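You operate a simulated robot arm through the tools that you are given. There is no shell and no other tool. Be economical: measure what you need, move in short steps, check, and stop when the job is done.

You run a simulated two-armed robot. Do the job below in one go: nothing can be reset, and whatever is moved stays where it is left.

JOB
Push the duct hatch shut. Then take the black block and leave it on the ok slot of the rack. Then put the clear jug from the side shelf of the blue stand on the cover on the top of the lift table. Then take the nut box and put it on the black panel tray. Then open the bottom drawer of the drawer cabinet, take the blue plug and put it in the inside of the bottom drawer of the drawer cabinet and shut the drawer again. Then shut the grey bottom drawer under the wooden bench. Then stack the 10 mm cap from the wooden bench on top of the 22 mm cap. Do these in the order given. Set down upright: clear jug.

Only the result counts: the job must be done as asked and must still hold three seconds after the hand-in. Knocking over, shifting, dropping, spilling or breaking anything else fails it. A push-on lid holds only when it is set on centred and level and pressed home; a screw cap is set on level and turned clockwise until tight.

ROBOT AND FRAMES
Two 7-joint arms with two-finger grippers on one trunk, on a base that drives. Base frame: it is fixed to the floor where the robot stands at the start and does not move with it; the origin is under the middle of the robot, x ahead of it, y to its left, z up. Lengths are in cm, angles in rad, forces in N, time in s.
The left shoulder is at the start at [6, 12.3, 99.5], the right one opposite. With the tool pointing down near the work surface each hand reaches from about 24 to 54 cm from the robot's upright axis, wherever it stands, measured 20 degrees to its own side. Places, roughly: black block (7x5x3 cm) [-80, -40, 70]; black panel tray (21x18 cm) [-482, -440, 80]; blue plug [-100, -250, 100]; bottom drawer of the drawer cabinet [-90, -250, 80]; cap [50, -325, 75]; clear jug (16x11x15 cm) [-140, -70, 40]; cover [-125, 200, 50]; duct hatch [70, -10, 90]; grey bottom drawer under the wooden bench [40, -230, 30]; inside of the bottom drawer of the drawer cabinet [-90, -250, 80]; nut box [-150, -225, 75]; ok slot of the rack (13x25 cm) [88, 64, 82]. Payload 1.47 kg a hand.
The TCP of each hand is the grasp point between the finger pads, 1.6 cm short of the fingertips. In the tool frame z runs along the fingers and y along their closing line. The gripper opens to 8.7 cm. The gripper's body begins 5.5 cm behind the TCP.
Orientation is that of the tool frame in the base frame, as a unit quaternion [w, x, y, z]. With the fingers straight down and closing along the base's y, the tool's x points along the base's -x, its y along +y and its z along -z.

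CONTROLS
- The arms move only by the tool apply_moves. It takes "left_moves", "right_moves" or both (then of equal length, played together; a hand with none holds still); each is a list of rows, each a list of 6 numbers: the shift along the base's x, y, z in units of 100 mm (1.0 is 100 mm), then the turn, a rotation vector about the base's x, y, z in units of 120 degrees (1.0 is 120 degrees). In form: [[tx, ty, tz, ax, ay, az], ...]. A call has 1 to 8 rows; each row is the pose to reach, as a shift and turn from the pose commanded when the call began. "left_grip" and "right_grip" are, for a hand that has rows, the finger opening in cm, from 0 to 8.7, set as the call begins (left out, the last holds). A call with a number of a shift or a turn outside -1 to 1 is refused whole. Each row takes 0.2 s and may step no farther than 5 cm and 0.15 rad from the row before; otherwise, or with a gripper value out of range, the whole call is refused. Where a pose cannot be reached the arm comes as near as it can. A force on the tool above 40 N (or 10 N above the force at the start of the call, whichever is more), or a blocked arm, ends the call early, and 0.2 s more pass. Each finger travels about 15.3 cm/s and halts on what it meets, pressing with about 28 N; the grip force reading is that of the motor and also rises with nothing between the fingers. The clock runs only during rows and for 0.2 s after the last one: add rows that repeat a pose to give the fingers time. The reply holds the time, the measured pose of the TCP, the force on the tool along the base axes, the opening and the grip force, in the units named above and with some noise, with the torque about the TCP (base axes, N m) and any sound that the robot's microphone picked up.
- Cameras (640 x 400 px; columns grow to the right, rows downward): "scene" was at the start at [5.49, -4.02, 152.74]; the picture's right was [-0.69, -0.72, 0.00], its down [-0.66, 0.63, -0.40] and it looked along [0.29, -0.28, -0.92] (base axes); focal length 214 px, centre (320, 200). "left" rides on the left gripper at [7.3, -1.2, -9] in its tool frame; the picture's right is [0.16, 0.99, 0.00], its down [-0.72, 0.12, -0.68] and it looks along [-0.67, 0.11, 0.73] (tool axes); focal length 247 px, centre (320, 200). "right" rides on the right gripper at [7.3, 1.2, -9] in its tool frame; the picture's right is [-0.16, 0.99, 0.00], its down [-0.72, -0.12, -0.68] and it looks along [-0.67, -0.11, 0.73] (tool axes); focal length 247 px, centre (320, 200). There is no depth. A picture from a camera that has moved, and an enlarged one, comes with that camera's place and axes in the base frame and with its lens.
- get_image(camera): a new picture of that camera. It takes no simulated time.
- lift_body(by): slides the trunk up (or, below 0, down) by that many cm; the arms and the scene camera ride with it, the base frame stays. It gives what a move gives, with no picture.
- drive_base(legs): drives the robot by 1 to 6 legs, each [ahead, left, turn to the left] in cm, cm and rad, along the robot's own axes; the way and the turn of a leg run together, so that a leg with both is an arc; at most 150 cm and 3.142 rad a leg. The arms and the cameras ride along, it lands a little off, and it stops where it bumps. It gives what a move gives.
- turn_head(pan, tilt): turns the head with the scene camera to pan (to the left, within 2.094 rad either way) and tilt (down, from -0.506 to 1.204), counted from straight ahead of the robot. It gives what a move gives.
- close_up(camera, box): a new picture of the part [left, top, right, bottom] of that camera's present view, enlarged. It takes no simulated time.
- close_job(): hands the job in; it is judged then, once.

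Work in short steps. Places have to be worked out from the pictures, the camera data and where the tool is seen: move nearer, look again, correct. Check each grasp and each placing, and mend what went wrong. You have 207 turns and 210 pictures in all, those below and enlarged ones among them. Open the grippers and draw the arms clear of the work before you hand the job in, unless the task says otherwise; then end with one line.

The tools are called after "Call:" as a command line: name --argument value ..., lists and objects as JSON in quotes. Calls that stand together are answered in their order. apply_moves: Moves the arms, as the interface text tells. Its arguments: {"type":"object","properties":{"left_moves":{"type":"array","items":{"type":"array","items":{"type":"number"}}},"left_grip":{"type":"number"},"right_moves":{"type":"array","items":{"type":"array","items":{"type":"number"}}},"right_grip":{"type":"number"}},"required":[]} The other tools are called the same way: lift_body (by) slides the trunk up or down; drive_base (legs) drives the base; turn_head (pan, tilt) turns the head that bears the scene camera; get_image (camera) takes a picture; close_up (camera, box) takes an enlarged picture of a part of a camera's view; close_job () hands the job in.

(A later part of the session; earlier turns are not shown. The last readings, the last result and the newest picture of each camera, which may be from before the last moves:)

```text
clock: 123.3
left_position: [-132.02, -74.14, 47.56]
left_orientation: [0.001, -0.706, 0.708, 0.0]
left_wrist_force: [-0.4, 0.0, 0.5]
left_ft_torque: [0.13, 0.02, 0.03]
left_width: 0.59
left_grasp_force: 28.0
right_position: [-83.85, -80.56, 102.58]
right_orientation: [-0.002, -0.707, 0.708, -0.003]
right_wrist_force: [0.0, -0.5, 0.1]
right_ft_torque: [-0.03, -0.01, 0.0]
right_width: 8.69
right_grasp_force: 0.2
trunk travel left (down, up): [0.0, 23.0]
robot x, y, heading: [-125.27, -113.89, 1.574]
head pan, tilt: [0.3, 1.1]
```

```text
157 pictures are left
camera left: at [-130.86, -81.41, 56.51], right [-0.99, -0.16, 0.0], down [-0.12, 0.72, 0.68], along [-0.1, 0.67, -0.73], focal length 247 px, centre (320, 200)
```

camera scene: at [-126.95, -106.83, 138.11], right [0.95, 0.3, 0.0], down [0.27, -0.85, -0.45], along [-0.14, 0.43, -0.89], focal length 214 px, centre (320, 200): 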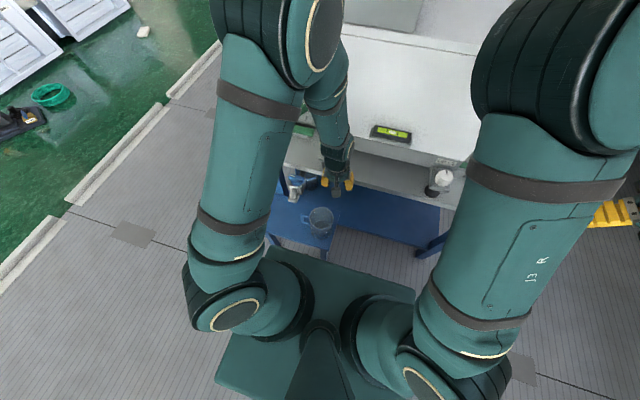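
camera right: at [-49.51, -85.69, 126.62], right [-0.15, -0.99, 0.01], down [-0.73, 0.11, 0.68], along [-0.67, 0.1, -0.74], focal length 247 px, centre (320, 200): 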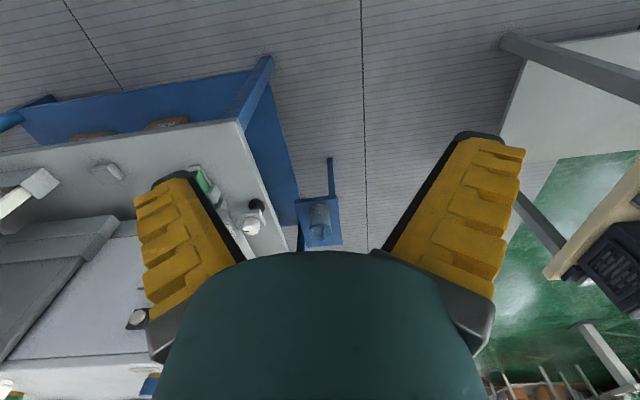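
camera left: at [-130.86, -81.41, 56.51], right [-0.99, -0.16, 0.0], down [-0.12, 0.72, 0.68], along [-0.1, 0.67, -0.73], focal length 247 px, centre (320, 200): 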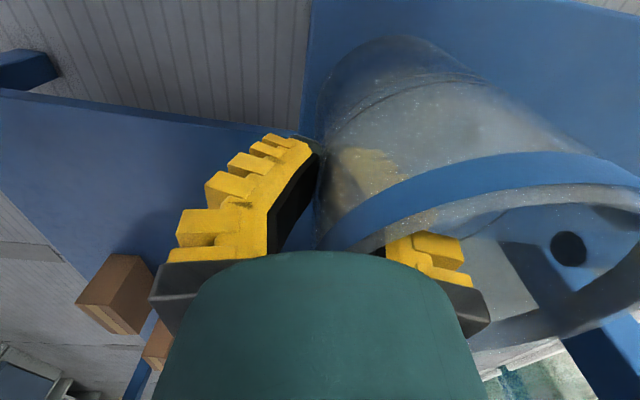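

Wall gripped (0.6 cm). I lift slowly and check that it hangs level.

Call:
apply_moves --left_moves '[[0, 0, 0.1, 0, 0, 0], [0, 0, 0.25, 0, 0, 0], [0, 0, 0.4, 0, 0, 0], [0, 0, 0.4, 0, 0, 0]]'

Call:
get_image --camera "left"

Call:
close_up --camera "scene" --box '[270, 130, 400, 260]'

```text
clock: 124.3
left_position: [-132.03, -74.14, 51.49]
left_orientation: [0.001, -0.707, 0.708, -0.001]
left_wrist_force: [0.0, -0.1, -2.5]
left_ft_torque: [-0.01, -0.18, -0.01]
left_width: 0.57
left_grasp_force: 28.1
right_position: [-83.92, -80.44, 102.54]
right_orientation: [0.003, 0.707, -0.707, 0.002]
right_wrist_force: [-0.4, -0.1, 0.3]
right_ft_torque: [-0.01, 0.0, -0.02]
right_width: 8.71
right_grasp_force: 0.1
trunk travel left (down, up): [0.0, 23.0]
robot x, y, heading: [-125.33, -113.89, 1.572]
head pan, tilt: [0.3, 1.1]
```

```text
156 pictures are left
camera left: at [-130.9, -81.39, 60.43], right [-0.99, -0.16, 0.0], down [-0.12, 0.72, 0.68], along [-0.1, 0.67, -0.73], focal length 247 px, centre (320, 200)
```

left: 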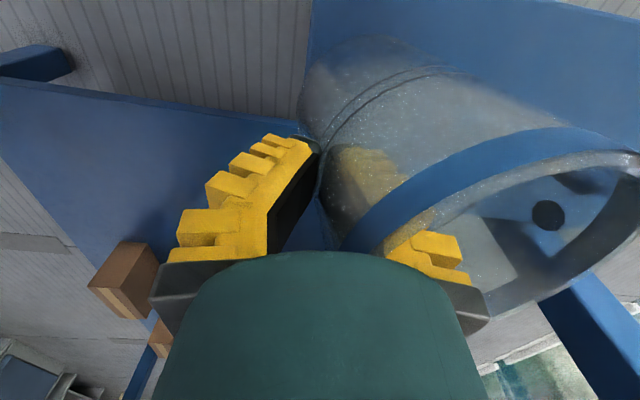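

```text
3.08 times, centred on (335, 195) of scene
camera zoom: at [-127.03, -106.75, 138.1], right [0.95, 0.3, 0.0], down [0.27, -0.85, -0.45], along [-0.14, 0.43, -0.89], focal length 660 px, centre (274, 215)
```

zoom: 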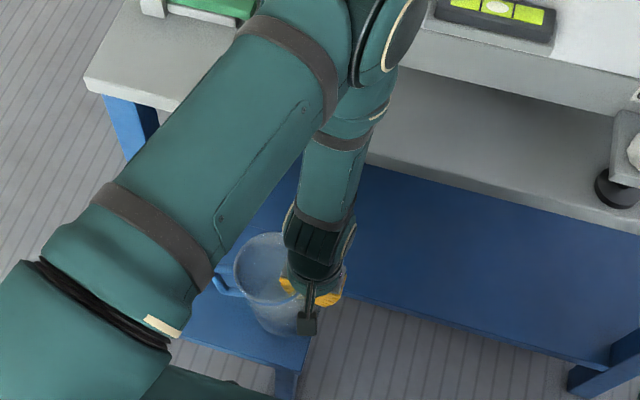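

The jug hangs with a slight tilt; I check if it's stable over a second.

Call:
apply_moves --left_moves '[[0, 0, 0.1, 0, 0, 0], [0, 0, 0.1, 0, 0, 0], [0, 0, 0.1, 0, 0, 0], [0, 0, 0.1, 0, 0, 0], [0, 0, 0.1, 0, 0, 0], [0, 0, 0.1, 0, 0, 0]]'

Call:
get_image --camera "left"

```text
clock: 125.7
left_position: [-131.98, -73.97, 52.43]
left_orientation: [0.002, -0.706, 0.708, 0.0]
left_wrist_force: [0.5, 0.2, -4.0]
left_ft_torque: [0.03, -0.21, -0.01]
left_width: 0.59
left_grasp_force: 27.8
right_position: [-83.92, -80.5, 102.58]
right_orientation: [-0.003, -0.707, 0.707, -0.003]
right_wrist_force: [0.4, 0.1, 0.4]
right_ft_torque: [0.0, 0.0, -0.03]
right_width: 8.71
right_grasp_force: 0.0
trunk travel left (down, up): [0.0, 23.0]
robot x, y, heading: [-125.61, -113.74, 1.575]
head pan, tilt: [0.3, 1.1]
```

```text
154 pictures are left
camera left: at [-130.92, -81.36, 61.39], right [-0.99, -0.16, 0.0], down [-0.12, 0.72, 0.68], along [-0.1, 0.67, -0.73], focal length 247 px, centre (320, 200)
```

left: 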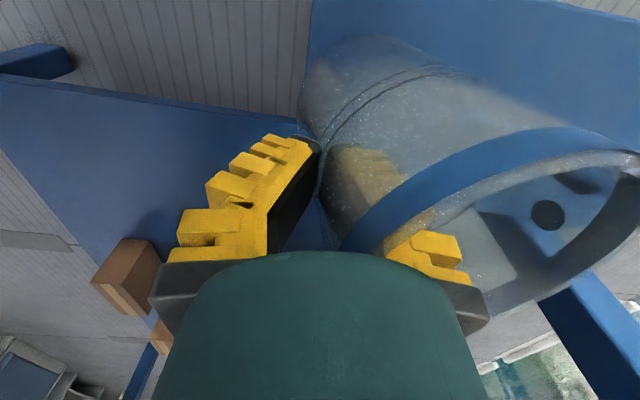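

Stable (≈12° sag but firm). I raise the trunk, back out of the shelf, then drive round to the lift table.

Call:
lift_body --by 15

Call:
drive_base --legs '[[-8, 0, 0], [0, -103, 0]]'

Call:
get_image --camera "left"

```text
clock: 127.5
left_position: [-131.96, -73.87, 67.4]
left_orientation: [0.002, -0.707, 0.708, -0.001]
left_wrist_force: [-0.2, -0.2, -3.5]
left_ft_torque: [0.01, -0.19, 0.02]
left_width: 0.59
left_grasp_force: 27.9
right_position: [-83.99, -80.3, 117.53]
right_orientation: [0.003, 0.707, -0.707, 0.003]
right_wrist_force: [0.1, -0.3, -0.5]
right_ft_torque: [0.0, 0.0, -0.01]
right_width: 8.7
right_grasp_force: 0.0
trunk travel left (down, up): [-15.0, 8.0]
robot x, y, heading: [-125.13, -114.23, 1.575]
head pan, tilt: [0.3, 1.1]
```

```text
clock: 137.4
left_position: [-29.23, -81.69, 67.4]
left_orientation: [0.002, -0.706, 0.709, -0.001]
left_wrist_force: [0.3, 0.0, -3.6]
left_ft_torque: [0.0, -0.18, -0.05]
left_width: 0.61
left_grasp_force: 27.8
right_position: [18.89, -88.45, 117.56]
right_orientation: [-0.003, -0.706, 0.708, -0.003]
right_wrist_force: [-0.4, 0.6, -0.4]
right_ft_torque: [0.02, 0.01, -0.02]
right_width: 8.7
right_grasp_force: 0.0
trunk travel left (down, up): [-15.0, 8.0]
robot x, y, heading: [-22.62, -122.02, 1.571]
head pan, tilt: [0.3, 1.1]
```

```text
153 pictures are left
camera left: at [-28.09, -89.11, 76.39], right [-0.99, -0.15, 0.0], down [-0.11, 0.72, 0.68], along [-0.1, 0.67, -0.73], focal length 247 px, centre (320, 200)
```

left: 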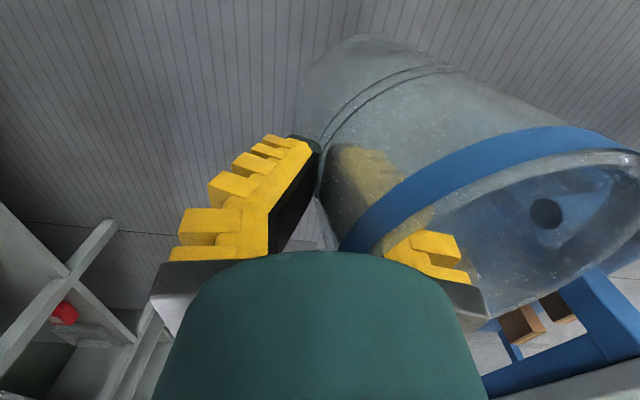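

Stable. I drive north along the corridor and look at the lift table.

Call:
drive_base --legs '[[130, 0, 0], [120, 0, 0]]'

Call:
turn_head --pan 0.9 --tilt 0.6

Call:
get_image --camera "scene"

```text
clock: 149.6
left_position: [-26.8, 167.47, 67.41]
left_orientation: [0.002, -0.698, 0.716, -0.001]
left_wrist_force: [0.0, 0.1, -2.7]
left_ft_torque: [0.0, -0.21, 0.02]
left_width: 0.6
left_grasp_force: 27.6
right_position: [21.15, 159.86, 117.58]
right_orientation: [-0.003, -0.699, 0.715, -0.003]
right_wrist_force: [-0.8, 0.0, 0.1]
right_ft_torque: [-0.04, 0.01, 0.01]
right_width: 8.67
right_grasp_force: 0.0
trunk travel left (down, up): [-15.0, 8.0]
robot x, y, heading: [-21.3, 127.61, 1.547]
head pan, tilt: [0.3, 1.1]
```

```text
clock: 150.6
left_position: [-26.75, 167.34, 67.41]
left_orientation: [0.002, -0.698, 0.716, -0.001]
left_wrist_force: [0.5, -0.3, -4.1]
left_ft_torque: [0.02, -0.18, 0.01]
left_width: 0.59
left_grasp_force: 28.6
right_position: [21.18, 159.74, 117.5]
right_orientation: [-0.003, -0.699, 0.715, -0.002]
right_wrist_force: [-0.6, 0.2, 0.3]
right_ft_torque: [0.03, 0.04, 0.0]
right_width: 8.7
right_grasp_force: 0.2
trunk travel left (down, up): [-15.0, 8.0]
robot x, y, heading: [-20.8, 127.74, 1.552]
head pan, tilt: [0.901, 0.6]
```

```text
152 pictures are left
camera scene: at [-27.6, 134.13, 156.95], right [0.64, 0.77, 0.0], down [0.44, -0.36, -0.82], along [-0.64, 0.53, -0.57], focal length 214 px, centre (320, 200)
```

scene: 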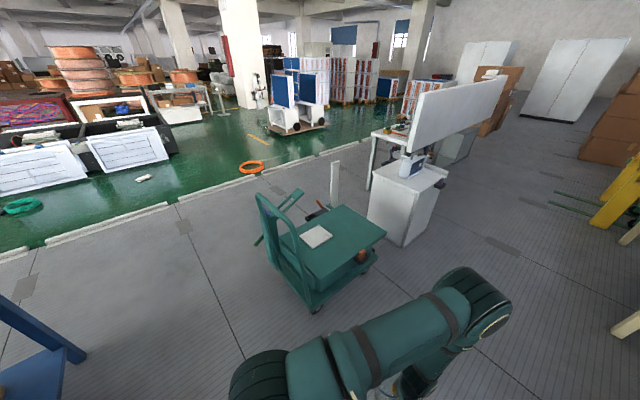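

Call:
close_up --camera "scene" --box '[240, 160, 400, 320]'

```text
2.50 times, centred on (320, 240) of scene
camera zoom: at [-27.6, 134.13, 156.95], right [0.64, 0.77, 0.0], down [0.44, -0.36, -0.82], along [-0.64, 0.53, -0.57], focal length 536 px, centre (320, 100)
```

zoom: 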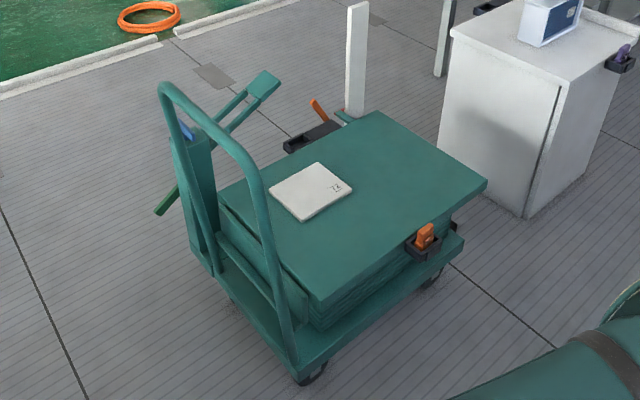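

The cover is a flat 16×18 cm plate at ≈(-118,206) on the lift table (near edge x≈-87, top z≈46). I drive beside it and turn to face it.

Call:
drive_base --legs '[[91, 0, 0.02], [0, 0, 1.57], [20, 0, 0]]'

Call:
turn_head --pan 0.25 --tilt 0.9

Call:
get_image --camera "scene"

```text
clock: 160.4
left_position: [-79.46, 213.65, 67.37]
left_orientation: [-0.002, 1.0, -0.008, 0.0]
left_wrist_force: [-0.8, 0.5, -3.5]
left_ft_torque: [0.18, -0.04, 0.01]
left_width: 0.61
left_grasp_force: 28.4
right_position: [-72.35, 261.68, 117.49]
right_orientation: [0.0, 1.0, -0.006, 0.005]
right_wrist_force: [-0.4, 0.0, 0.4]
right_ft_torque: [0.03, -0.03, -0.02]
right_width: 8.68
right_grasp_force: 0.1
trunk travel left (down, up): [-15.0, 8.0]
robot x, y, heading: [-39.5, 220.08, 3.135]
head pan, tilt: [0.901, 0.6]
```

```text
clock: 161.5
left_position: [-79.36, 213.68, 67.37]
left_orientation: [-0.002, 1.0, -0.007, -0.001]
left_wrist_force: [0.8, 0.4, -3.2]
left_ft_torque: [0.11, 0.0, 0.01]
left_width: 0.59
left_grasp_force: 28.2
right_position: [-72.3, 261.61, 117.57]
right_orientation: [0.0, 1.0, -0.006, 0.004]
right_wrist_force: [0.7, 0.2, 0.3]
right_ft_torque: [-0.02, 0.02, 0.01]
right_width: 8.68
right_grasp_force: 0.2
trunk travel left (down, up): [-15.0, 8.0]
robot x, y, heading: [-39.53, 219.55, 3.129]
head pan, tilt: [0.25, 0.901]
```

```text
150 pictures are left
camera scene: at [-47.61, 218.11, 154.48], right [-0.24, 0.97, 0.0], down [0.76, 0.19, -0.62], along [-0.6, -0.15, -0.78], focal length 214 px, centre (320, 200)
```

scene: 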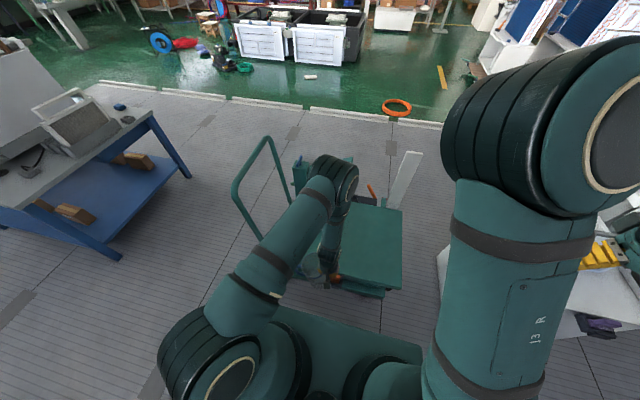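

I have ≈15 cm before the base meets the cart. I advance and look at the jug over the table's near edge.

Call:
drive_base --legs '[[15, 0, 0]]'

Call:
turn_head --pan 0.3 --tilt 1.1

Call:
close_up --camera "scene" --box '[180, 60, 440, 300]'

Call:
get_image --camera "left"

```text
clock: 162.9
left_position: [-92.41, 213.79, 67.49]
left_orientation: [-0.001, 1.0, -0.006, -0.003]
left_wrist_force: [-0.1, -0.4, -3.1]
left_ft_torque: [0.18, 0.05, 0.03]
left_width: 0.6
left_grasp_force: 27.7
right_position: [-85.18, 261.81, 117.6]
right_orientation: [0.001, 1.0, -0.004, 0.003]
right_wrist_force: [0.5, -0.2, 0.3]
right_ft_torque: [-0.04, 0.06, -0.01]
right_width: 8.69
right_grasp_force: 0.1
trunk travel left (down, up): [-15.0, 8.0]
robot x, y, heading: [-52.47, 220.08, 3.136]
head pan, tilt: [0.25, 0.901]
stopped in leg 1: the robot was blocked; the commanded pose is now the measured one
```

```text
clock: 163.6
left_position: [-92.45, 213.79, 67.36]
left_orientation: [-0.002, 1.0, -0.007, -0.002]
left_wrist_force: [0.4, -0.1, -2.6]
left_ft_torque: [0.17, -0.03, -0.01]
left_width: 0.59
left_grasp_force: 28.1
right_position: [-85.46, 261.83, 117.54]
right_orientation: [0.0, 1.0, -0.005, 0.004]
right_wrist_force: [0.1, -0.1, -0.6]
right_ft_torque: [-0.04, -0.05, -0.02]
right_width: 8.73
right_grasp_force: 0.1
trunk travel left (down, up): [-15.0, 8.0]
robot x, y, heading: [-52.57, 220.45, 3.134]
head pan, tilt: [0.3, 1.1]
```

```text
1.67 times, centred on (310, 180) of scene
camera zoom: at [-59.3, 218.29, 153.1], right [-0.29, 0.96, 0.0], down [0.85, 0.26, -0.45], along [-0.43, -0.13, -0.89], focal length 358 px, centre (337, 233)
```

zoom: 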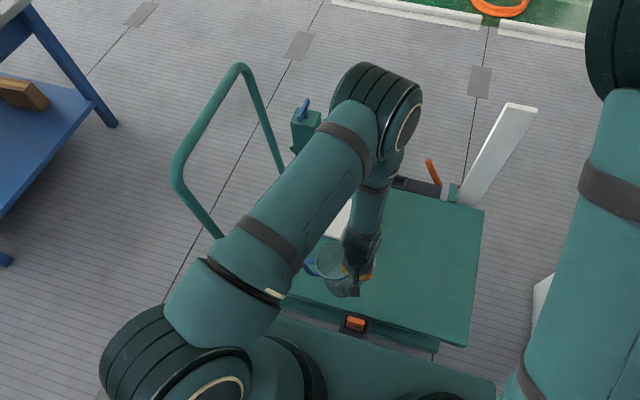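

```text
148 pictures are left
camera left: at [-85.12, 214.75, 76.36], right [0.15, -0.99, 0.0], down [-0.72, -0.11, 0.68], along [-0.68, -0.1, -0.73], focal length 247 px, centre (320, 200)
```

left: 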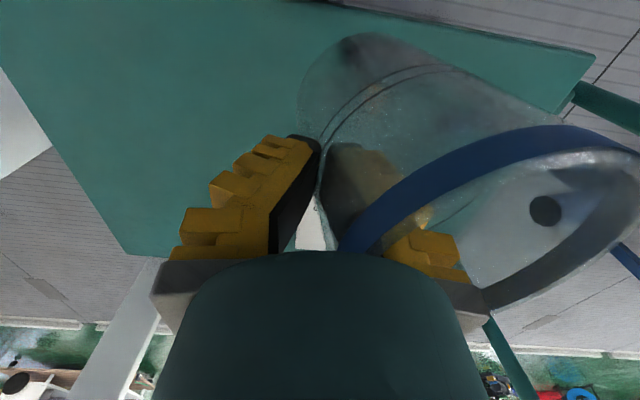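

The base lightly touched the cart; it hasn't visibly moved (corner still ≈(-87,249)). I back off 1 cm, then level the jug and move it over the table's near strip at x≈-100, to regrip it with a forward tilt.

Call:
drive_base --legs '[[-1, 0, 0]]'

Call:
apply_moves --left_moves '[[-0.3, -0.1, 0, -0.05, 0, 0], [-0.6, -0.2, 0, -0.1, 0, 0], [-0.85, -0.2, -0.2, -0.1, 0, 0], [-0.85, -0.2, -0.6, -0.1, 0, 0]]'

Call:
get_image --camera "left"

Call:
close_up --camera "scene" --box '[220, 100, 420, 280]'

```text
clock: 164.3
left_position: [-91.5, 213.83, 67.42]
left_orientation: [-0.002, 1.0, -0.006, -0.002]
left_wrist_force: [0.7, 0.8, -2.4]
left_ft_torque: [0.21, -0.01, 0.03]
left_width: 0.57
left_grasp_force: 28.3
right_position: [-84.41, 261.7, 117.67]
right_orientation: [0.001, 1.0, -0.004, 0.005]
right_wrist_force: [0.9, -0.7, 0.5]
right_ft_torque: [0.02, 0.02, 0.01]
right_width: 8.71
right_grasp_force: 0.0
trunk travel left (down, up): [-15.0, 8.0]
robot x, y, heading: [-51.44, 220.16, 3.135]
head pan, tilt: [0.3, 1.1]
```

```text
clock: 165.3
left_position: [-100.17, 211.82, 61.34]
left_orientation: [0.102, 0.995, -0.006, -0.002]
left_wrist_force: [-1.0, 0.0, -2.8]
left_ft_torque: [0.18, 0.03, 0.01]
left_width: 0.59
left_grasp_force: 28.4
right_position: [-84.51, 261.87, 117.57]
right_orientation: [0.0, 1.0, -0.004, 0.004]
right_wrist_force: [0.3, -0.9, 0.2]
right_ft_torque: [0.03, 0.03, 0.0]
right_width: 8.71
right_grasp_force: 0.0
trunk travel left (down, up): [-15.0, 8.0]
robot x, y, heading: [-51.38, 220.23, 3.135]
head pan, tilt: [0.3, 1.1]
```

```text
147 pictures are left
camera left: at [-92.79, 214.58, 69.87], right [0.15, -0.97, 0.2], down [-0.72, 0.04, 0.69], along [-0.68, -0.25, -0.69], focal length 247 px, centre (320, 200)
```

left: 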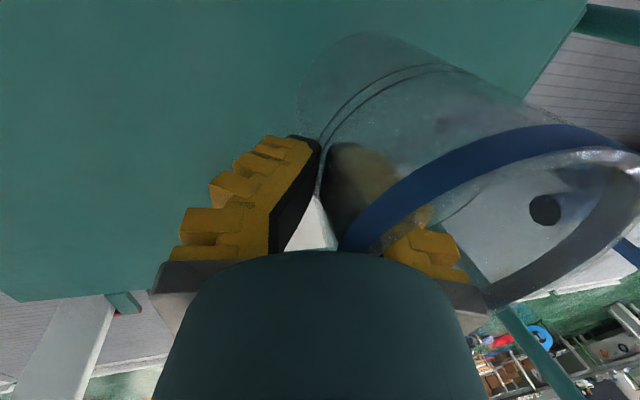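

```text
2.22 times, centred on (320, 190) of scene
camera zoom: at [-58.35, 218.28, 153.09], right [-0.29, 0.96, 0.0], down [0.85, 0.26, -0.45], along [-0.43, -0.13, -0.89], focal length 477 px, centre (320, 222)
```

zoom: 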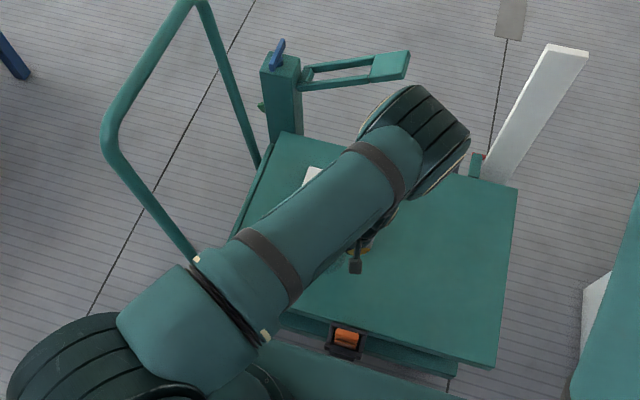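

I lower in small steps until the jug's base meets the table.

Call:
apply_moves --left_moves '[[0, 0, -0.1, 0, 0, 0], [0, 0, -0.2, 0, 0, 0], [0, 0, -0.3, 0, 0, 0]]'

Call:
apply_moves --left_moves '[[0, 0, -0.03, 0, 0, 0], [0, 0, -0.06, 0, 0, 0], [0, 0, -0.1, 0, 0, 0]]'

Call:
get_image --camera "left"

```text
clock: 166.1
left_position: [-100.05, 211.62, 58.38]
left_orientation: [0.102, 0.995, -0.006, -0.002]
left_wrist_force: [-0.2, -0.5, -2.2]
left_ft_torque: [0.18, -0.03, 0.0]
left_width: 0.62
left_grasp_force: 28.1
right_position: [-84.43, 261.78, 117.48]
right_orientation: [0.001, 1.0, -0.005, 0.004]
right_wrist_force: [-0.1, -0.3, 0.2]
right_ft_torque: [-0.01, 0.0, 0.01]
right_width: 8.7
right_grasp_force: 0.0
trunk travel left (down, up): [-15.0, 8.0]
robot x, y, heading: [-51.26, 220.35, 3.139]
head pan, tilt: [0.3, 1.1]
```

```text
clock: 166.9
left_position: [-100.15, 211.58, 57.38]
left_orientation: [0.103, 0.995, -0.006, -0.001]
left_wrist_force: [0.4, 0.1, -3.1]
left_ft_torque: [0.17, -0.03, -0.02]
left_width: 0.63
left_grasp_force: 28.0
right_position: [-84.48, 261.72, 117.55]
right_orientation: [0.0, 1.0, -0.004, 0.005]
right_wrist_force: [0.0, -0.8, -0.6]
right_ft_torque: [0.01, -0.02, -0.02]
right_width: 8.69
right_grasp_force: 0.2
trunk travel left (down, up): [-15.0, 8.0]
robot x, y, heading: [-51.65, 219.73, 3.135]
head pan, tilt: [0.3, 1.1]
```

```text
145 pictures are left
camera left: at [-92.7, 214.48, 65.99], right [0.15, -0.97, 0.2], down [-0.72, 0.04, 0.69], along [-0.68, -0.25, -0.69], focal length 247 px, centre (320, 200)
```

left: 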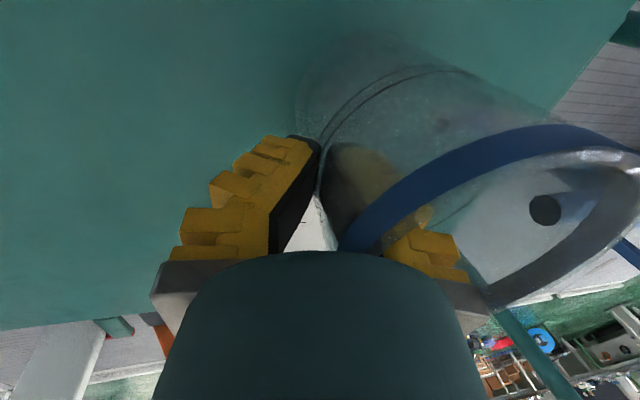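

Call:
apply_moves --left_moves '[[0, 0, -0.03, 0, 0, 0], [0, 0, -0.06, 0, 0, 0], [0, 0, -0.09, 0, 0, 0], [0, 0, -0.12, 0, 0, 0]]'

Call:
apply_moves --left_moves '[[0, 0, -0.03, 0, 0, 0], [0, 0, -0.06, 0, 0, 0], [0, 0, -0.09, 0, 0, 0]]'

Call:
get_image --camera "left"

```text
clock: 167.9
left_position: [-100.02, 211.6, 56.15]
left_orientation: [0.103, 0.995, -0.006, -0.002]
left_wrist_force: [-0.6, -0.3, -3.1]
left_ft_torque: [0.19, -0.02, -0.03]
left_width: 0.6
left_grasp_force: 28.1
right_position: [-84.54, 261.84, 117.43]
right_orientation: [0.0, 1.0, -0.004, 0.005]
right_wrist_force: [0.6, 0.3, 0.3]
right_ft_torque: [-0.02, 0.0, -0.05]
right_width: 8.69
right_grasp_force: 0.1
trunk travel left (down, up): [-15.0, 8.0]
robot x, y, heading: [-51.4, 219.92, 3.14]
head pan, tilt: [0.3, 1.1]
```

```text
clock: 168.7
left_position: [-100.23, 211.74, 55.47]
left_orientation: [0.103, 0.995, -0.007, -0.003]
left_wrist_force: [-1.5, 0.2, 14.4]
left_ft_torque: [0.05, -0.01, 0.0]
left_width: 0.61
left_grasp_force: 28.1
right_position: [-84.29, 261.81, 117.61]
right_orientation: [0.0, 1.0, -0.004, 0.003]
right_wrist_force: [0.3, -1.2, -0.5]
right_ft_torque: [0.01, -0.02, -0.04]
right_width: 8.69
right_grasp_force: 0.1
trunk travel left (down, up): [-15.0, 8.0]
robot x, y, heading: [-51.44, 220.11, 3.136]
head pan, tilt: [0.3, 1.1]
```

```text
144 pictures are left
camera left: at [-92.73, 214.57, 63.96], right [0.15, -0.97, 0.2], down [-0.72, 0.04, 0.69], along [-0.68, -0.25, -0.69], focal length 247 px, centre (320, 200)
```

left: 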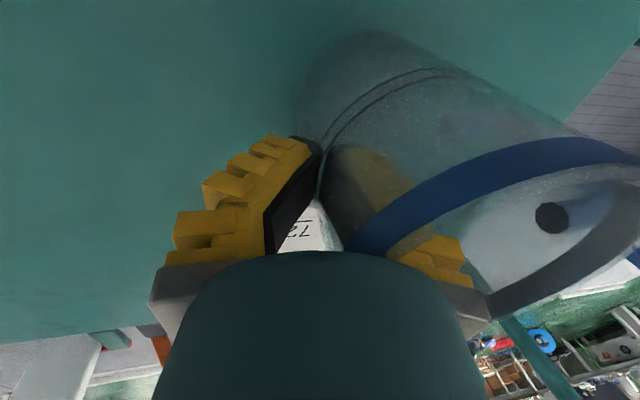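

Contact made (table ≈z 45). I release by opening to 3.5 cm and withdraw along the finger axis.

Call:
apply_moves --left_moves '[[0, 0, 0.01, 0, 0, 0], [0, 0, 0.01, 0, 0, 0], [0, 0, 0.01, 0, 0, 0]]' --left_grip 3

Call:
get_image --camera "left"

Call:
apply_moves --left_moves '[[0, 0.04, 0.2, 0, 0, 0], [0, 0.08, 0.4, 0, 0, 0], [0, 0.14, 0.7, 0, 0, 0], [0, 0.2, 1.0, 0, 0, 0]]'

Call:
get_image --camera "left"

```text
clock: 169.5
left_position: [-100.09, 211.72, 55.38]
left_orientation: [0.103, 0.995, -0.006, -0.001]
left_wrist_force: [-0.2, -1.1, 5.1]
left_ft_torque: [0.05, -0.04, 0.01]
left_width: 3.61
left_grasp_force: 4.6
right_position: [-84.49, 261.8, 117.52]
right_orientation: [0.0, 1.0, -0.004, 0.004]
right_wrist_force: [0.2, 0.8, -0.2]
right_ft_torque: [0.01, -0.02, -0.02]
right_width: 8.69
right_grasp_force: 0.1
trunk travel left (down, up): [-15.0, 8.0]
robot x, y, heading: [-51.49, 219.9, 3.132]
head pan, tilt: [0.3, 1.1]
```

```text
143 pictures are left
camera left: at [-92.62, 214.56, 63.98], right [0.15, -0.97, 0.2], down [-0.72, 0.04, 0.69], along [-0.68, -0.25, -0.69], focal length 247 px, centre (320, 200)
```

left: 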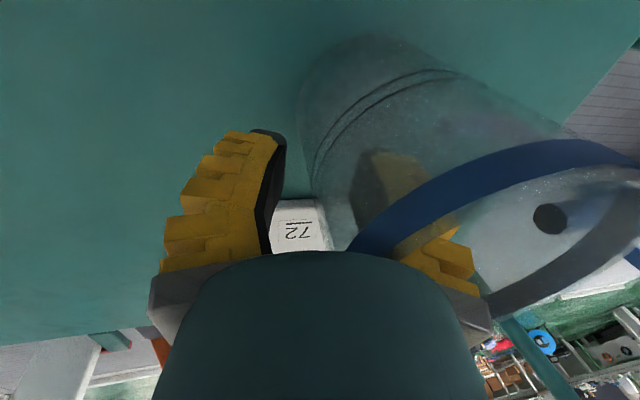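

```text
clock: 170.5
left_position: [-99.96, 213.8, 65.49]
left_orientation: [0.103, 0.995, -0.006, -0.001]
left_wrist_force: [0.2, -0.2, -0.3]
left_ft_torque: [-0.01, -0.02, 0.02]
left_width: 3.59
left_grasp_force: 4.2
right_position: [-84.54, 261.82, 117.5]
right_orientation: [0.0, 1.0, -0.004, 0.005]
right_wrist_force: [-0.1, 0.5, 0.9]
right_ft_torque: [0.02, 0.01, -0.01]
right_width: 8.69
right_grasp_force: 0.0
trunk travel left (down, up): [-15.0, 8.0]
robot x, y, heading: [-51.17, 219.77, 3.135]
head pan, tilt: [0.3, 1.1]
```

```text
142 pictures are left
camera left: at [-92.6, 216.68, 74.1], right [0.15, -0.97, 0.2], down [-0.72, 0.04, 0.69], along [-0.68, -0.25, -0.69], focal length 247 px, centre (320, 200)
```

left: 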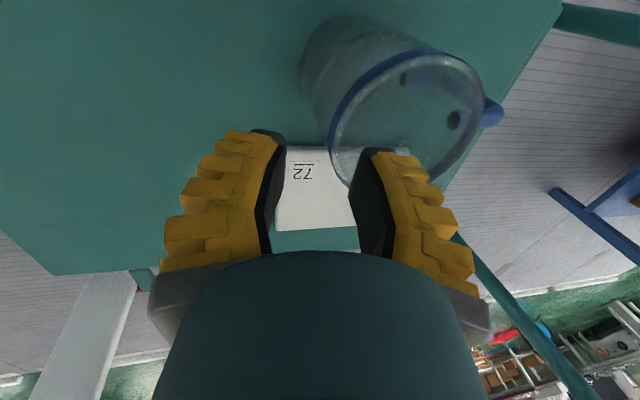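

The jug stands upright with the cover just beyond it. I level the roll, then pitch the hand forward 45°.

Call:
apply_moves --left_moves '[[0, 0, 0.3, 0.05, 0, 0], [0, 0, 0.6, 0.1, 0, 0]]'

Call:
apply_moves --left_moves '[[0.0, 0, 0.1, 0, 0.065, 0], [0.0, 0, 0.2, 0, 0.13, 0], [0.0, 0, 0.2, 0, 0.195, 0], [0.0, 0, 0.2, 0, 0.26, 0], [0.0, 0, 0.2, 0, 0.32, 0], [0.0, 0, 0.2, 0, 0.375, 0]]'

Call:
get_image --camera "left"

Call:
close_up --camera "scene" --box '[220, 100, 420, 280]'

```text
clock: 171.1
left_position: [-99.98, 213.9, 71.31]
left_orientation: [-0.003, 1.0, -0.006, -0.002]
left_wrist_force: [-0.4, -0.7, -0.2]
left_ft_torque: [0.05, 0.0, -0.04]
left_width: 3.62
left_grasp_force: 4.0
right_position: [-84.47, 261.67, 117.55]
right_orientation: [-0.002, 1.0, -0.005, 0.005]
right_wrist_force: [0.3, 0.2, 0.4]
right_ft_torque: [-0.02, 0.01, 0.01]
right_width: 8.71
right_grasp_force: 0.0
trunk travel left (down, up): [-15.0, 8.0]
robot x, y, heading: [-51.83, 220.52, 3.135]
head pan, tilt: [0.3, 1.1]
```

```text
clock: 172.5
left_position: [-100.05, 213.81, 73.27]
left_orientation: [0.002, 0.923, -0.006, -0.385]
left_wrist_force: [0.1, 0.6, -0.2]
left_ft_torque: [0.0, -0.02, -0.01]
left_width: 3.59
left_grasp_force: 4.4
right_position: [-84.54, 261.84, 117.56]
right_orientation: [0.0, 1.0, -0.005, 0.005]
right_wrist_force: [0.7, -0.4, -0.9]
right_ft_torque: [0.03, 0.0, 0.04]
right_width: 8.68
right_grasp_force: 0.1
trunk travel left (down, up): [-15.0, 8.0]
robot x, y, heading: [-51.61, 219.95, 3.131]
head pan, tilt: [0.3, 1.1]
```

```text
141 pictures are left
camera left: at [-88.49, 214.76, 74.51], right [0.1, -0.99, -0.11], down [-0.03, -0.11, 0.99], along [-0.99, -0.1, -0.04], focal length 247 px, centre (320, 200)
```

left: 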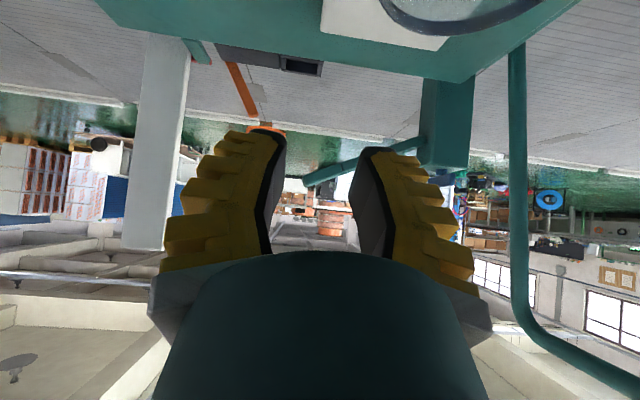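

```text
2.22 times, centred on (320, 190) of scene
camera zoom: at [-58.32, 218.29, 153.1], right [-0.29, 0.96, 0.0], down [0.85, 0.26, -0.45], along [-0.43, -0.13, -0.89], focal length 477 px, centre (320, 222)
```

zoom: 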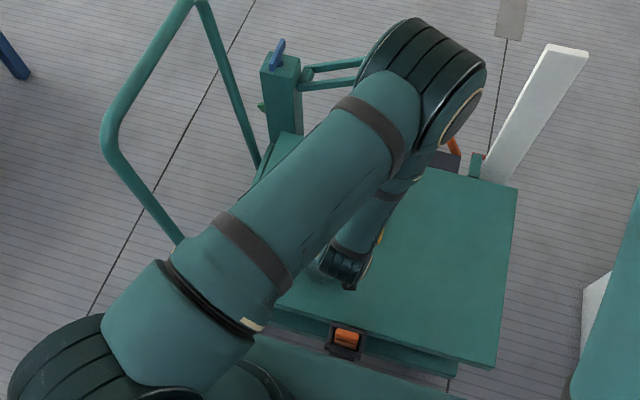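

Jug rim centre is ≈(-99.3,206.3), rim z≈60. I lower the trunk 8 cm for better reach, then bring the tilted fingers astride the +y wall.

Call:
lift_body --by -8

Call:
apply_moves --left_moves '[[-0.03, -0.12, 0, 0, 0, 0], [-0.06, -0.22, 0, 0, 0, 0], [-0.06, -0.22, -0.15, 0, 0, 0]]'

Call:
get_image --camera "left"

```text
clock: 173.7
left_position: [-99.97, 213.82, 65.37]
left_orientation: [0.001, 0.923, -0.006, -0.385]
left_wrist_force: [0.1, 0.2, -0.3]
left_ft_torque: [-0.02, -0.06, 0.0]
left_width: 3.6
left_grasp_force: 4.6
right_position: [-84.42, 261.83, 109.6]
right_orientation: [0.0, 1.0, -0.005, 0.005]
right_wrist_force: [0.0, -0.4, -0.7]
right_ft_torque: [0.02, -0.03, 0.01]
right_width: 8.7
right_grasp_force: 0.0
trunk travel left (down, up): [-7.0, 16.0]
robot x, y, heading: [-51.24, 220.32, 3.138]
head pan, tilt: [0.3, 1.1]
```

```text
clock: 174.5
left_position: [-100.73, 211.63, 63.99]
left_orientation: [0.001, 0.923, -0.006, -0.385]
left_wrist_force: [0.9, -0.1, 0.4]
left_ft_torque: [-0.01, -0.01, 0.04]
left_width: 3.59
left_grasp_force: 4.5
right_position: [-84.42, 261.91, 109.5]
right_orientation: [0.0, 1.0, -0.005, 0.004]
right_wrist_force: [-0.2, 0.1, 0.1]
right_ft_torque: [0.04, -0.01, 0.03]
right_width: 8.73
right_grasp_force: 0.1
trunk travel left (down, up): [-7.0, 16.0]
robot x, y, heading: [-51.61, 220.16, 3.132]
head pan, tilt: [0.3, 1.1]
```

```text
139 pictures are left
camera left: at [-89.06, 212.6, 65.1], right [0.1, -0.99, -0.11], down [-0.03, -0.11, 0.99], along [-0.99, -0.1, -0.04], focal length 247 px, centre (320, 200)
```

left: 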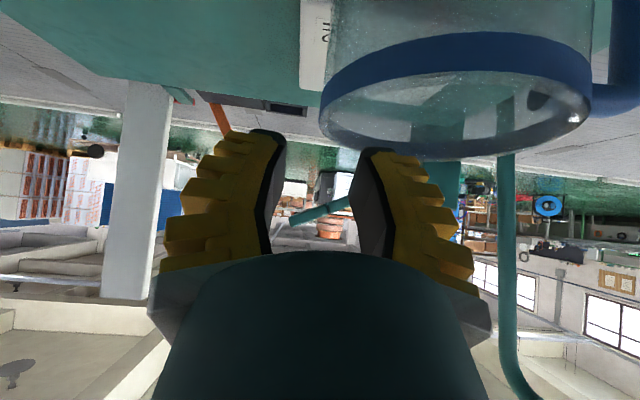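

Rim z≈60.7, alignment good. I descend 5.4 cm.

Call:
apply_moves --left_moves '[[0, 0, -0.2, 0, 0, 0], [0, 0, -0.4, 0, 0, 0], [0, 0, -0.55, 0, 0, 0]]'

Call:
get_image --camera "left"

```text
clock: 175.3
left_position: [-100.66, 211.55, 58.46]
left_orientation: [0.003, 0.923, -0.005, -0.385]
left_wrist_force: [0.0, 0.5, 13.4]
left_ft_torque: [-0.26, -0.55, -0.01]
left_width: 3.61
left_grasp_force: 4.5
right_position: [-84.46, 261.8, 109.57]
right_orientation: [0.0, 1.0, -0.004, 0.005]
right_wrist_force: [0.8, 0.0, -0.7]
right_ft_torque: [-0.02, 0.02, 0.0]
right_width: 8.69
right_grasp_force: 0.1
trunk travel left (down, up): [-7.0, 16.0]
robot x, y, heading: [-51.48, 219.87, 3.137]
head pan, tilt: [0.3, 1.1]
```

```text
138 pictures are left
camera left: at [-89.14, 212.5, 59.71], right [0.1, -0.99, -0.11], down [-0.03, -0.11, 0.99], along [-0.99, -0.1, -0.04], focal length 247 px, centre (320, 200)
```

left: 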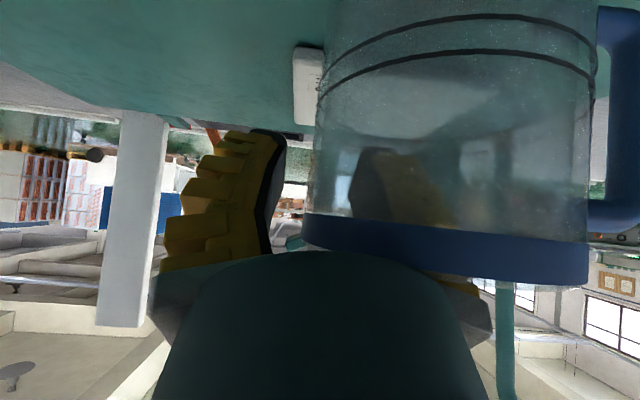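

The palm just touched the rim; I rise 0.6 cm, then close on the wall.

Call:
apply_moves --left_moves '[[0, 0, 0.03, 0, 0, 0], [0, 0, 0.06, 0, 0, 0]]'

Call:
apply_moves --left_moves '[[0, 0, 0, 0, 0, 0], [0, 0, 0, 0, 0, 0], [0, 0, 0, 0, 0, 0], [0, 0, 0, 0, 0, 0]]' --left_grip 0

Call:
apply_moves --left_moves '[[0, 0, 0.05, 0, 0, 0], [0, 0, 0.12, 0, 0, 0], [0, 0, 0.2, 0, 0, 0], [0, 0, 0.2, 0, 0, 0]]'

Call:
get_image --camera "left"

```text
clock: 175.9
left_position: [-100.6, 211.54, 58.88]
left_orientation: [0.001, 0.923, -0.006, -0.384]
left_wrist_force: [0.2, 0.0, 0.2]
left_ft_torque: [0.02, -0.03, 0.01]
left_width: 3.62
left_grasp_force: 4.4
right_position: [-84.52, 261.8, 109.54]
right_orientation: [0.0, 1.0, -0.005, 0.005]
right_wrist_force: [0.1, 0.8, 0.2]
right_ft_torque: [0.04, -0.01, -0.04]
right_width: 8.69
right_grasp_force: 0.1
trunk travel left (down, up): [-7.0, 16.0]
robot x, y, heading: [-51.32, 220.12, 3.138]
head pan, tilt: [0.3, 1.1]
```

```text
clock: 176.9
left_position: [-100.55, 211.6, 58.92]
left_orientation: [0.001, 0.923, -0.006, -0.384]
left_wrist_force: [0.5, 1.3, 3.2]
left_ft_torque: [0.33, -0.39, 0.08]
left_width: 0.57
left_grasp_force: 27.7
right_position: [-84.42, 261.79, 109.55]
right_orientation: [0.001, 1.0, -0.004, 0.003]
right_wrist_force: [-0.6, -0.3, -1.0]
right_ft_torque: [-0.01, -0.01, 0.01]
right_width: 8.7
right_grasp_force: 0.0
trunk travel left (down, up): [-7.0, 16.0]
robot x, y, heading: [-51.4, 219.76, 3.133]
head pan, tilt: [0.3, 1.1]
```

```text
clock: 177.9
left_position: [-100.54, 211.61, 60.98]
left_orientation: [0.001, 0.923, -0.006, -0.385]
left_wrist_force: [-0.5, 0.3, -3.6]
left_ft_torque: [0.23, 0.0, 0.01]
left_width: 0.61
left_grasp_force: 28.5
right_position: [-84.39, 261.82, 109.34]
right_orientation: [0.0, 1.0, -0.005, 0.004]
right_wrist_force: [0.1, -0.1, -0.1]
right_ft_torque: [-0.02, 0.03, -0.03]
right_width: 8.68
right_grasp_force: 0.1
trunk travel left (down, up): [-7.0, 16.0]
robot x, y, heading: [-51.39, 219.87, 3.133]
head pan, tilt: [0.3, 1.1]
```

```text
137 pictures are left
camera left: at [-89.06, 212.53, 62.1], right [0.1, -0.99, -0.11], down [-0.03, -0.11, 0.99], along [-0.99, -0.1, -0.04], focal length 247 px, centre (320, 200)
```

left: 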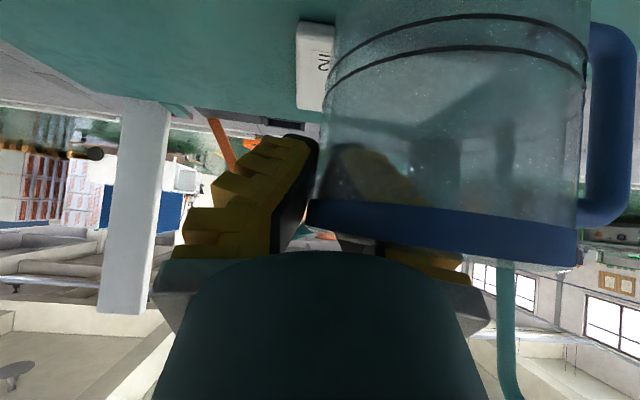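

Lifted with hardly any sag. I raise 3 cm more and carry it forward over the cover.

Call:
apply_moves --left_moves '[[0, 0, 0.2, 0, 0, 0], [0, 0, 0.35, 0, 0, 0], [-0.25, 0, 0.35, 0, 0, 0], [-0.5, 0, 0.35, 0, 0, 0], [-0.75, 0, 0.35, 0, 0, 0], [-1.0, 0, 0.35, 0, 0, 0]]'

Call:
apply_moves --left_moves '[[-0.25, 0, 0, 0, 0, 0], [-0.5, 0, 0, 0, 0, 0], [-0.67, 0, 0, 0, 0, 0]]'

Call:
get_image --camera "left"

Call:
get_image --camera "scene"

```text
clock: 179.3
left_position: [-110.59, 211.6, 64.24]
left_orientation: [0.001, 0.923, -0.006, -0.385]
left_wrist_force: [-0.4, 0.1, -3.1]
left_ft_torque: [0.23, -0.01, -0.03]
left_width: 0.59
left_grasp_force: 27.7
right_position: [-84.6, 261.78, 109.48]
right_orientation: [0.0, 1.0, -0.004, 0.004]
right_wrist_force: [-0.9, 0.4, 0.0]
right_ft_torque: [0.01, 0.03, -0.02]
right_width: 8.69
right_grasp_force: 0.0
trunk travel left (down, up): [-7.0, 16.0]
robot x, y, heading: [-51.52, 219.89, 3.136]
head pan, tilt: [0.3, 1.1]
```

```text
clock: 180.1
left_position: [-117.4, 211.61, 64.45]
left_orientation: [0.001, 0.923, -0.006, -0.384]
left_wrist_force: [-0.5, -0.3, -2.7]
left_ft_torque: [0.21, 0.0, 0.06]
left_width: 0.6
left_grasp_force: 28.2
right_position: [-84.55, 261.79, 109.62]
right_orientation: [0.001, 1.0, -0.004, 0.004]
right_wrist_force: [0.1, -0.2, 0.0]
right_ft_torque: [-0.02, 0.02, -0.05]
right_width: 8.71
right_grasp_force: 0.0
trunk travel left (down, up): [-7.0, 16.0]
robot x, y, heading: [-51.57, 219.85, 3.136]
head pan, tilt: [0.3, 1.1]
```

```text
136 pictures are left
camera left: at [-105.82, 212.64, 65.63], right [0.1, -0.99, -0.11], down [-0.03, -0.11, 0.99], along [-0.99, -0.1, -0.04], focal length 247 px, centre (320, 200)
```

left: 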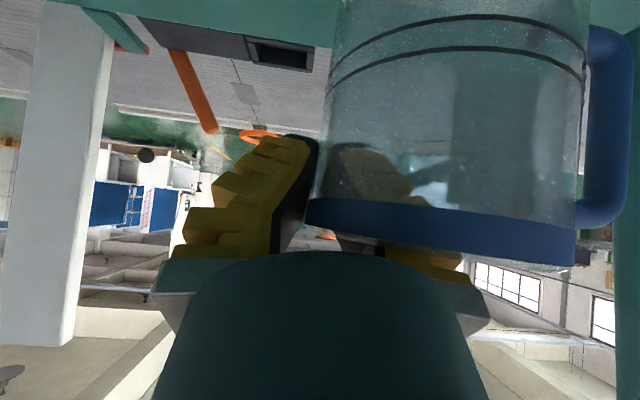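

```text
135 pictures are left
camera scene: at [-58.35, 218.27, 145.1], right [-0.29, 0.96, 0.0], down [0.85, 0.26, -0.45], along [-0.43, -0.13, -0.89], focal length 214 px, centre (320, 200)
```

scene: 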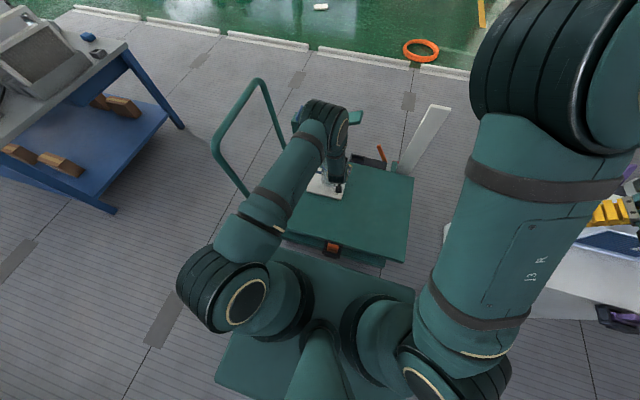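

Call:
close_up --camera "scene" --box '[280, 130, 380, 230]'

```text
4.00 times, centred on (330, 180) of scene
camera zoom: at [-58.35, 218.27, 145.1], right [-0.29, 0.96, 0.0], down [0.85, 0.26, -0.45], along [-0.43, -0.13, -0.89], focal length 858 px, centre (280, 280)
```

zoom: 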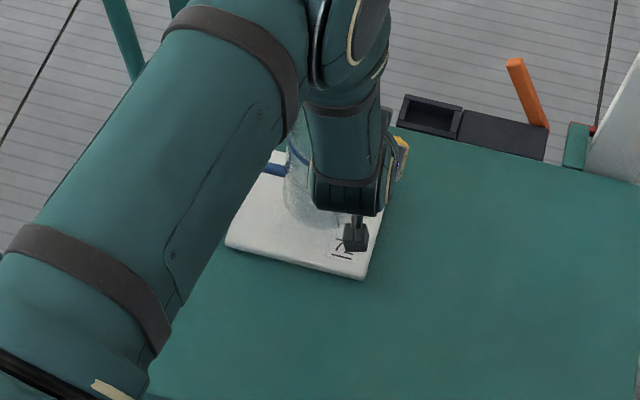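

Cover near edge x≈-109, y 196–214.5; the jug (centre ≈(-116,206)) is well inside. I lower in small steps.

Call:
apply_moves --left_moves '[[0, 0, -0.1, 0, 0, 0], [0, 0, -0.2, 0, 0, 0], [0, 0, -0.28, 0, 0, 0]]'

Call:
apply_moves --left_moves '[[0, 0, -0.03, 0, 0, 0], [0, 0, -0.06, 0, 0, 0], [0, 0, -0.09, 0, 0, 0], [0, 0, -0.12, 0, 0, 0]]'

Call:
get_image --camera "left"

```text
clock: 180.9
left_position: [-117.32, 211.47, 61.64]
left_orientation: [0.001, 0.923, -0.006, -0.385]
left_wrist_force: [0.2, 0.4, -2.7]
left_ft_torque: [0.2, -0.01, 0.0]
left_width: 0.6
left_grasp_force: 27.6
right_position: [-84.44, 261.77, 109.48]
right_orientation: [0.0, 1.0, -0.004, 0.004]
right_wrist_force: [-0.3, 0.4, -0.5]
right_ft_torque: [-0.02, 0.01, 0.01]
right_width: 8.7
right_grasp_force: 0.0
trunk travel left (down, up): [-7.0, 16.0]
robot x, y, heading: [-51.61, 220.09, 3.134]
head pan, tilt: [0.3, 1.1]
```

```text
clock: 181.9
left_position: [-117.36, 211.51, 60.72]
left_orientation: [0.001, 0.922, -0.006, -0.387]
left_wrist_force: [3.3, 0.0, 17.2]
left_ft_torque: [-0.14, -0.89, 0.0]
left_width: 0.61
left_grasp_force: 27.8
right_position: [-84.37, 261.68, 109.66]
right_orientation: [0.001, 1.0, -0.004, 0.003]
right_wrist_force: [-0.4, -0.6, 0.4]
right_ft_torque: [-0.02, 0.01, 0.03]
right_width: 8.7
right_grasp_force: 0.1
trunk travel left (down, up): [-7.0, 16.0]
robot x, y, heading: [-51.84, 219.97, 3.133]
head pan, tilt: [0.3, 1.1]
```

```text
133 pictures are left
camera left: at [-105.89, 212.55, 61.76], right [0.1, -0.99, -0.11], down [-0.02, -0.11, 0.99], along [-0.99, -0.1, -0.03], focal length 247 px, centre (320, 200)
```

left: 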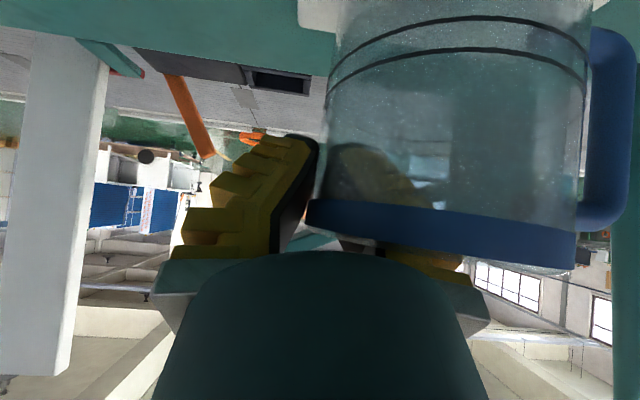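

Contact. I ease slightly and release, then withdraw up.

Call:
apply_moves --left_moves '[[0, 0, 0.02, 0, 0, 0], [0, 0, 0.02, 0, 0, 0]]'

Call:
apply_moves --left_moves '[[0, 0, 0, 0, 0, 0], [0, 0, 0, 0, 0, 0], [0, 0, 0, 0, 0, 0]]' --left_grip 3

Call:
apply_moves --left_moves '[[0, 0, 0.2, 0, 0, 0], [0, 0, 0.5, 0, 0, 0], [0, 0, 0.9, 0, 0, 0]]'

Call:
get_image --camera "left"

```text
clock: 182.5
left_position: [-117.36, 211.62, 60.62]
left_orientation: [0.0, 0.922, -0.007, -0.386]
left_wrist_force: [-3.7, 1.0, 8.9]
left_ft_torque: [0.21, 0.29, -0.03]
left_width: 0.61
left_grasp_force: 28.2
right_position: [-84.46, 261.8, 109.56]
right_orientation: [0.0, 1.0, -0.004, 0.004]
right_wrist_force: [0.6, -0.9, -0.7]
right_ft_torque: [0.0, 0.0, -0.02]
right_width: 8.69
right_grasp_force: 0.1
trunk travel left (down, up): [-7.0, 16.0]
robot x, y, heading: [-51.47, 219.82, 3.133]
head pan, tilt: [0.3, 1.1]
```

```text
clock: 183.3
left_position: [-117.27, 211.55, 60.56]
left_orientation: [0.002, 0.923, -0.006, -0.384]
left_wrist_force: [-0.5, -0.2, 0.8]
left_ft_torque: [0.01, -0.04, -0.03]
left_width: 3.6
left_grasp_force: 4.7
right_position: [-84.45, 261.77, 109.64]
right_orientation: [0.0, 1.0, -0.005, 0.004]
right_wrist_force: [0.2, -0.1, 0.0]
right_ft_torque: [0.01, -0.02, 0.0]
right_width: 8.69
right_grasp_force: 0.0
trunk travel left (down, up): [-7.0, 16.0]
robot x, y, heading: [-51.63, 220.11, 3.133]
head pan, tilt: [0.3, 1.1]
```

```text
clock: 184.1
left_position: [-117.11, 211.57, 69.81]
left_orientation: [0.001, 0.923, -0.006, -0.384]
left_wrist_force: [0.1, 0.4, -0.3]
left_ft_torque: [-0.01, -0.01, -0.05]
left_width: 3.6
left_grasp_force: 4.9
right_position: [-84.33, 261.8, 109.43]
right_orientation: [0.0, 1.0, -0.004, 0.004]
right_wrist_force: [0.2, 0.3, -0.4]
right_ft_torque: [0.01, -0.01, 0.02]
right_width: 8.71
right_grasp_force: 0.0
trunk travel left (down, up): [-7.0, 16.0]
robot x, y, heading: [-51.43, 220.0, 3.143]
head pan, tilt: [0.3, 1.1]
```

```text
132 pictures are left
camera left: at [-105.72, 212.6, 71.03], right [0.1, -0.99, -0.11], down [-0.03, -0.11, 0.99], along [-0.99, -0.1, -0.04], focal length 247 px, centre (320, 200)
```

left: 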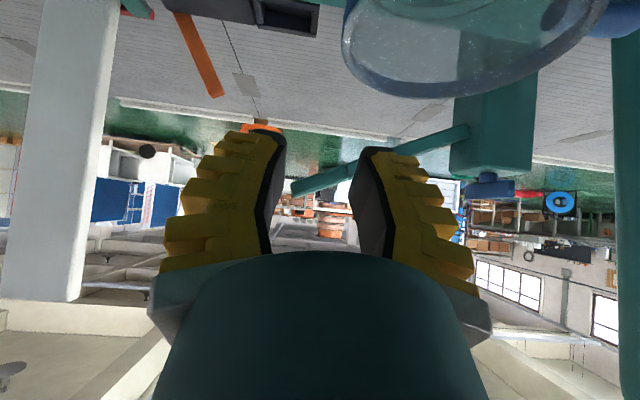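

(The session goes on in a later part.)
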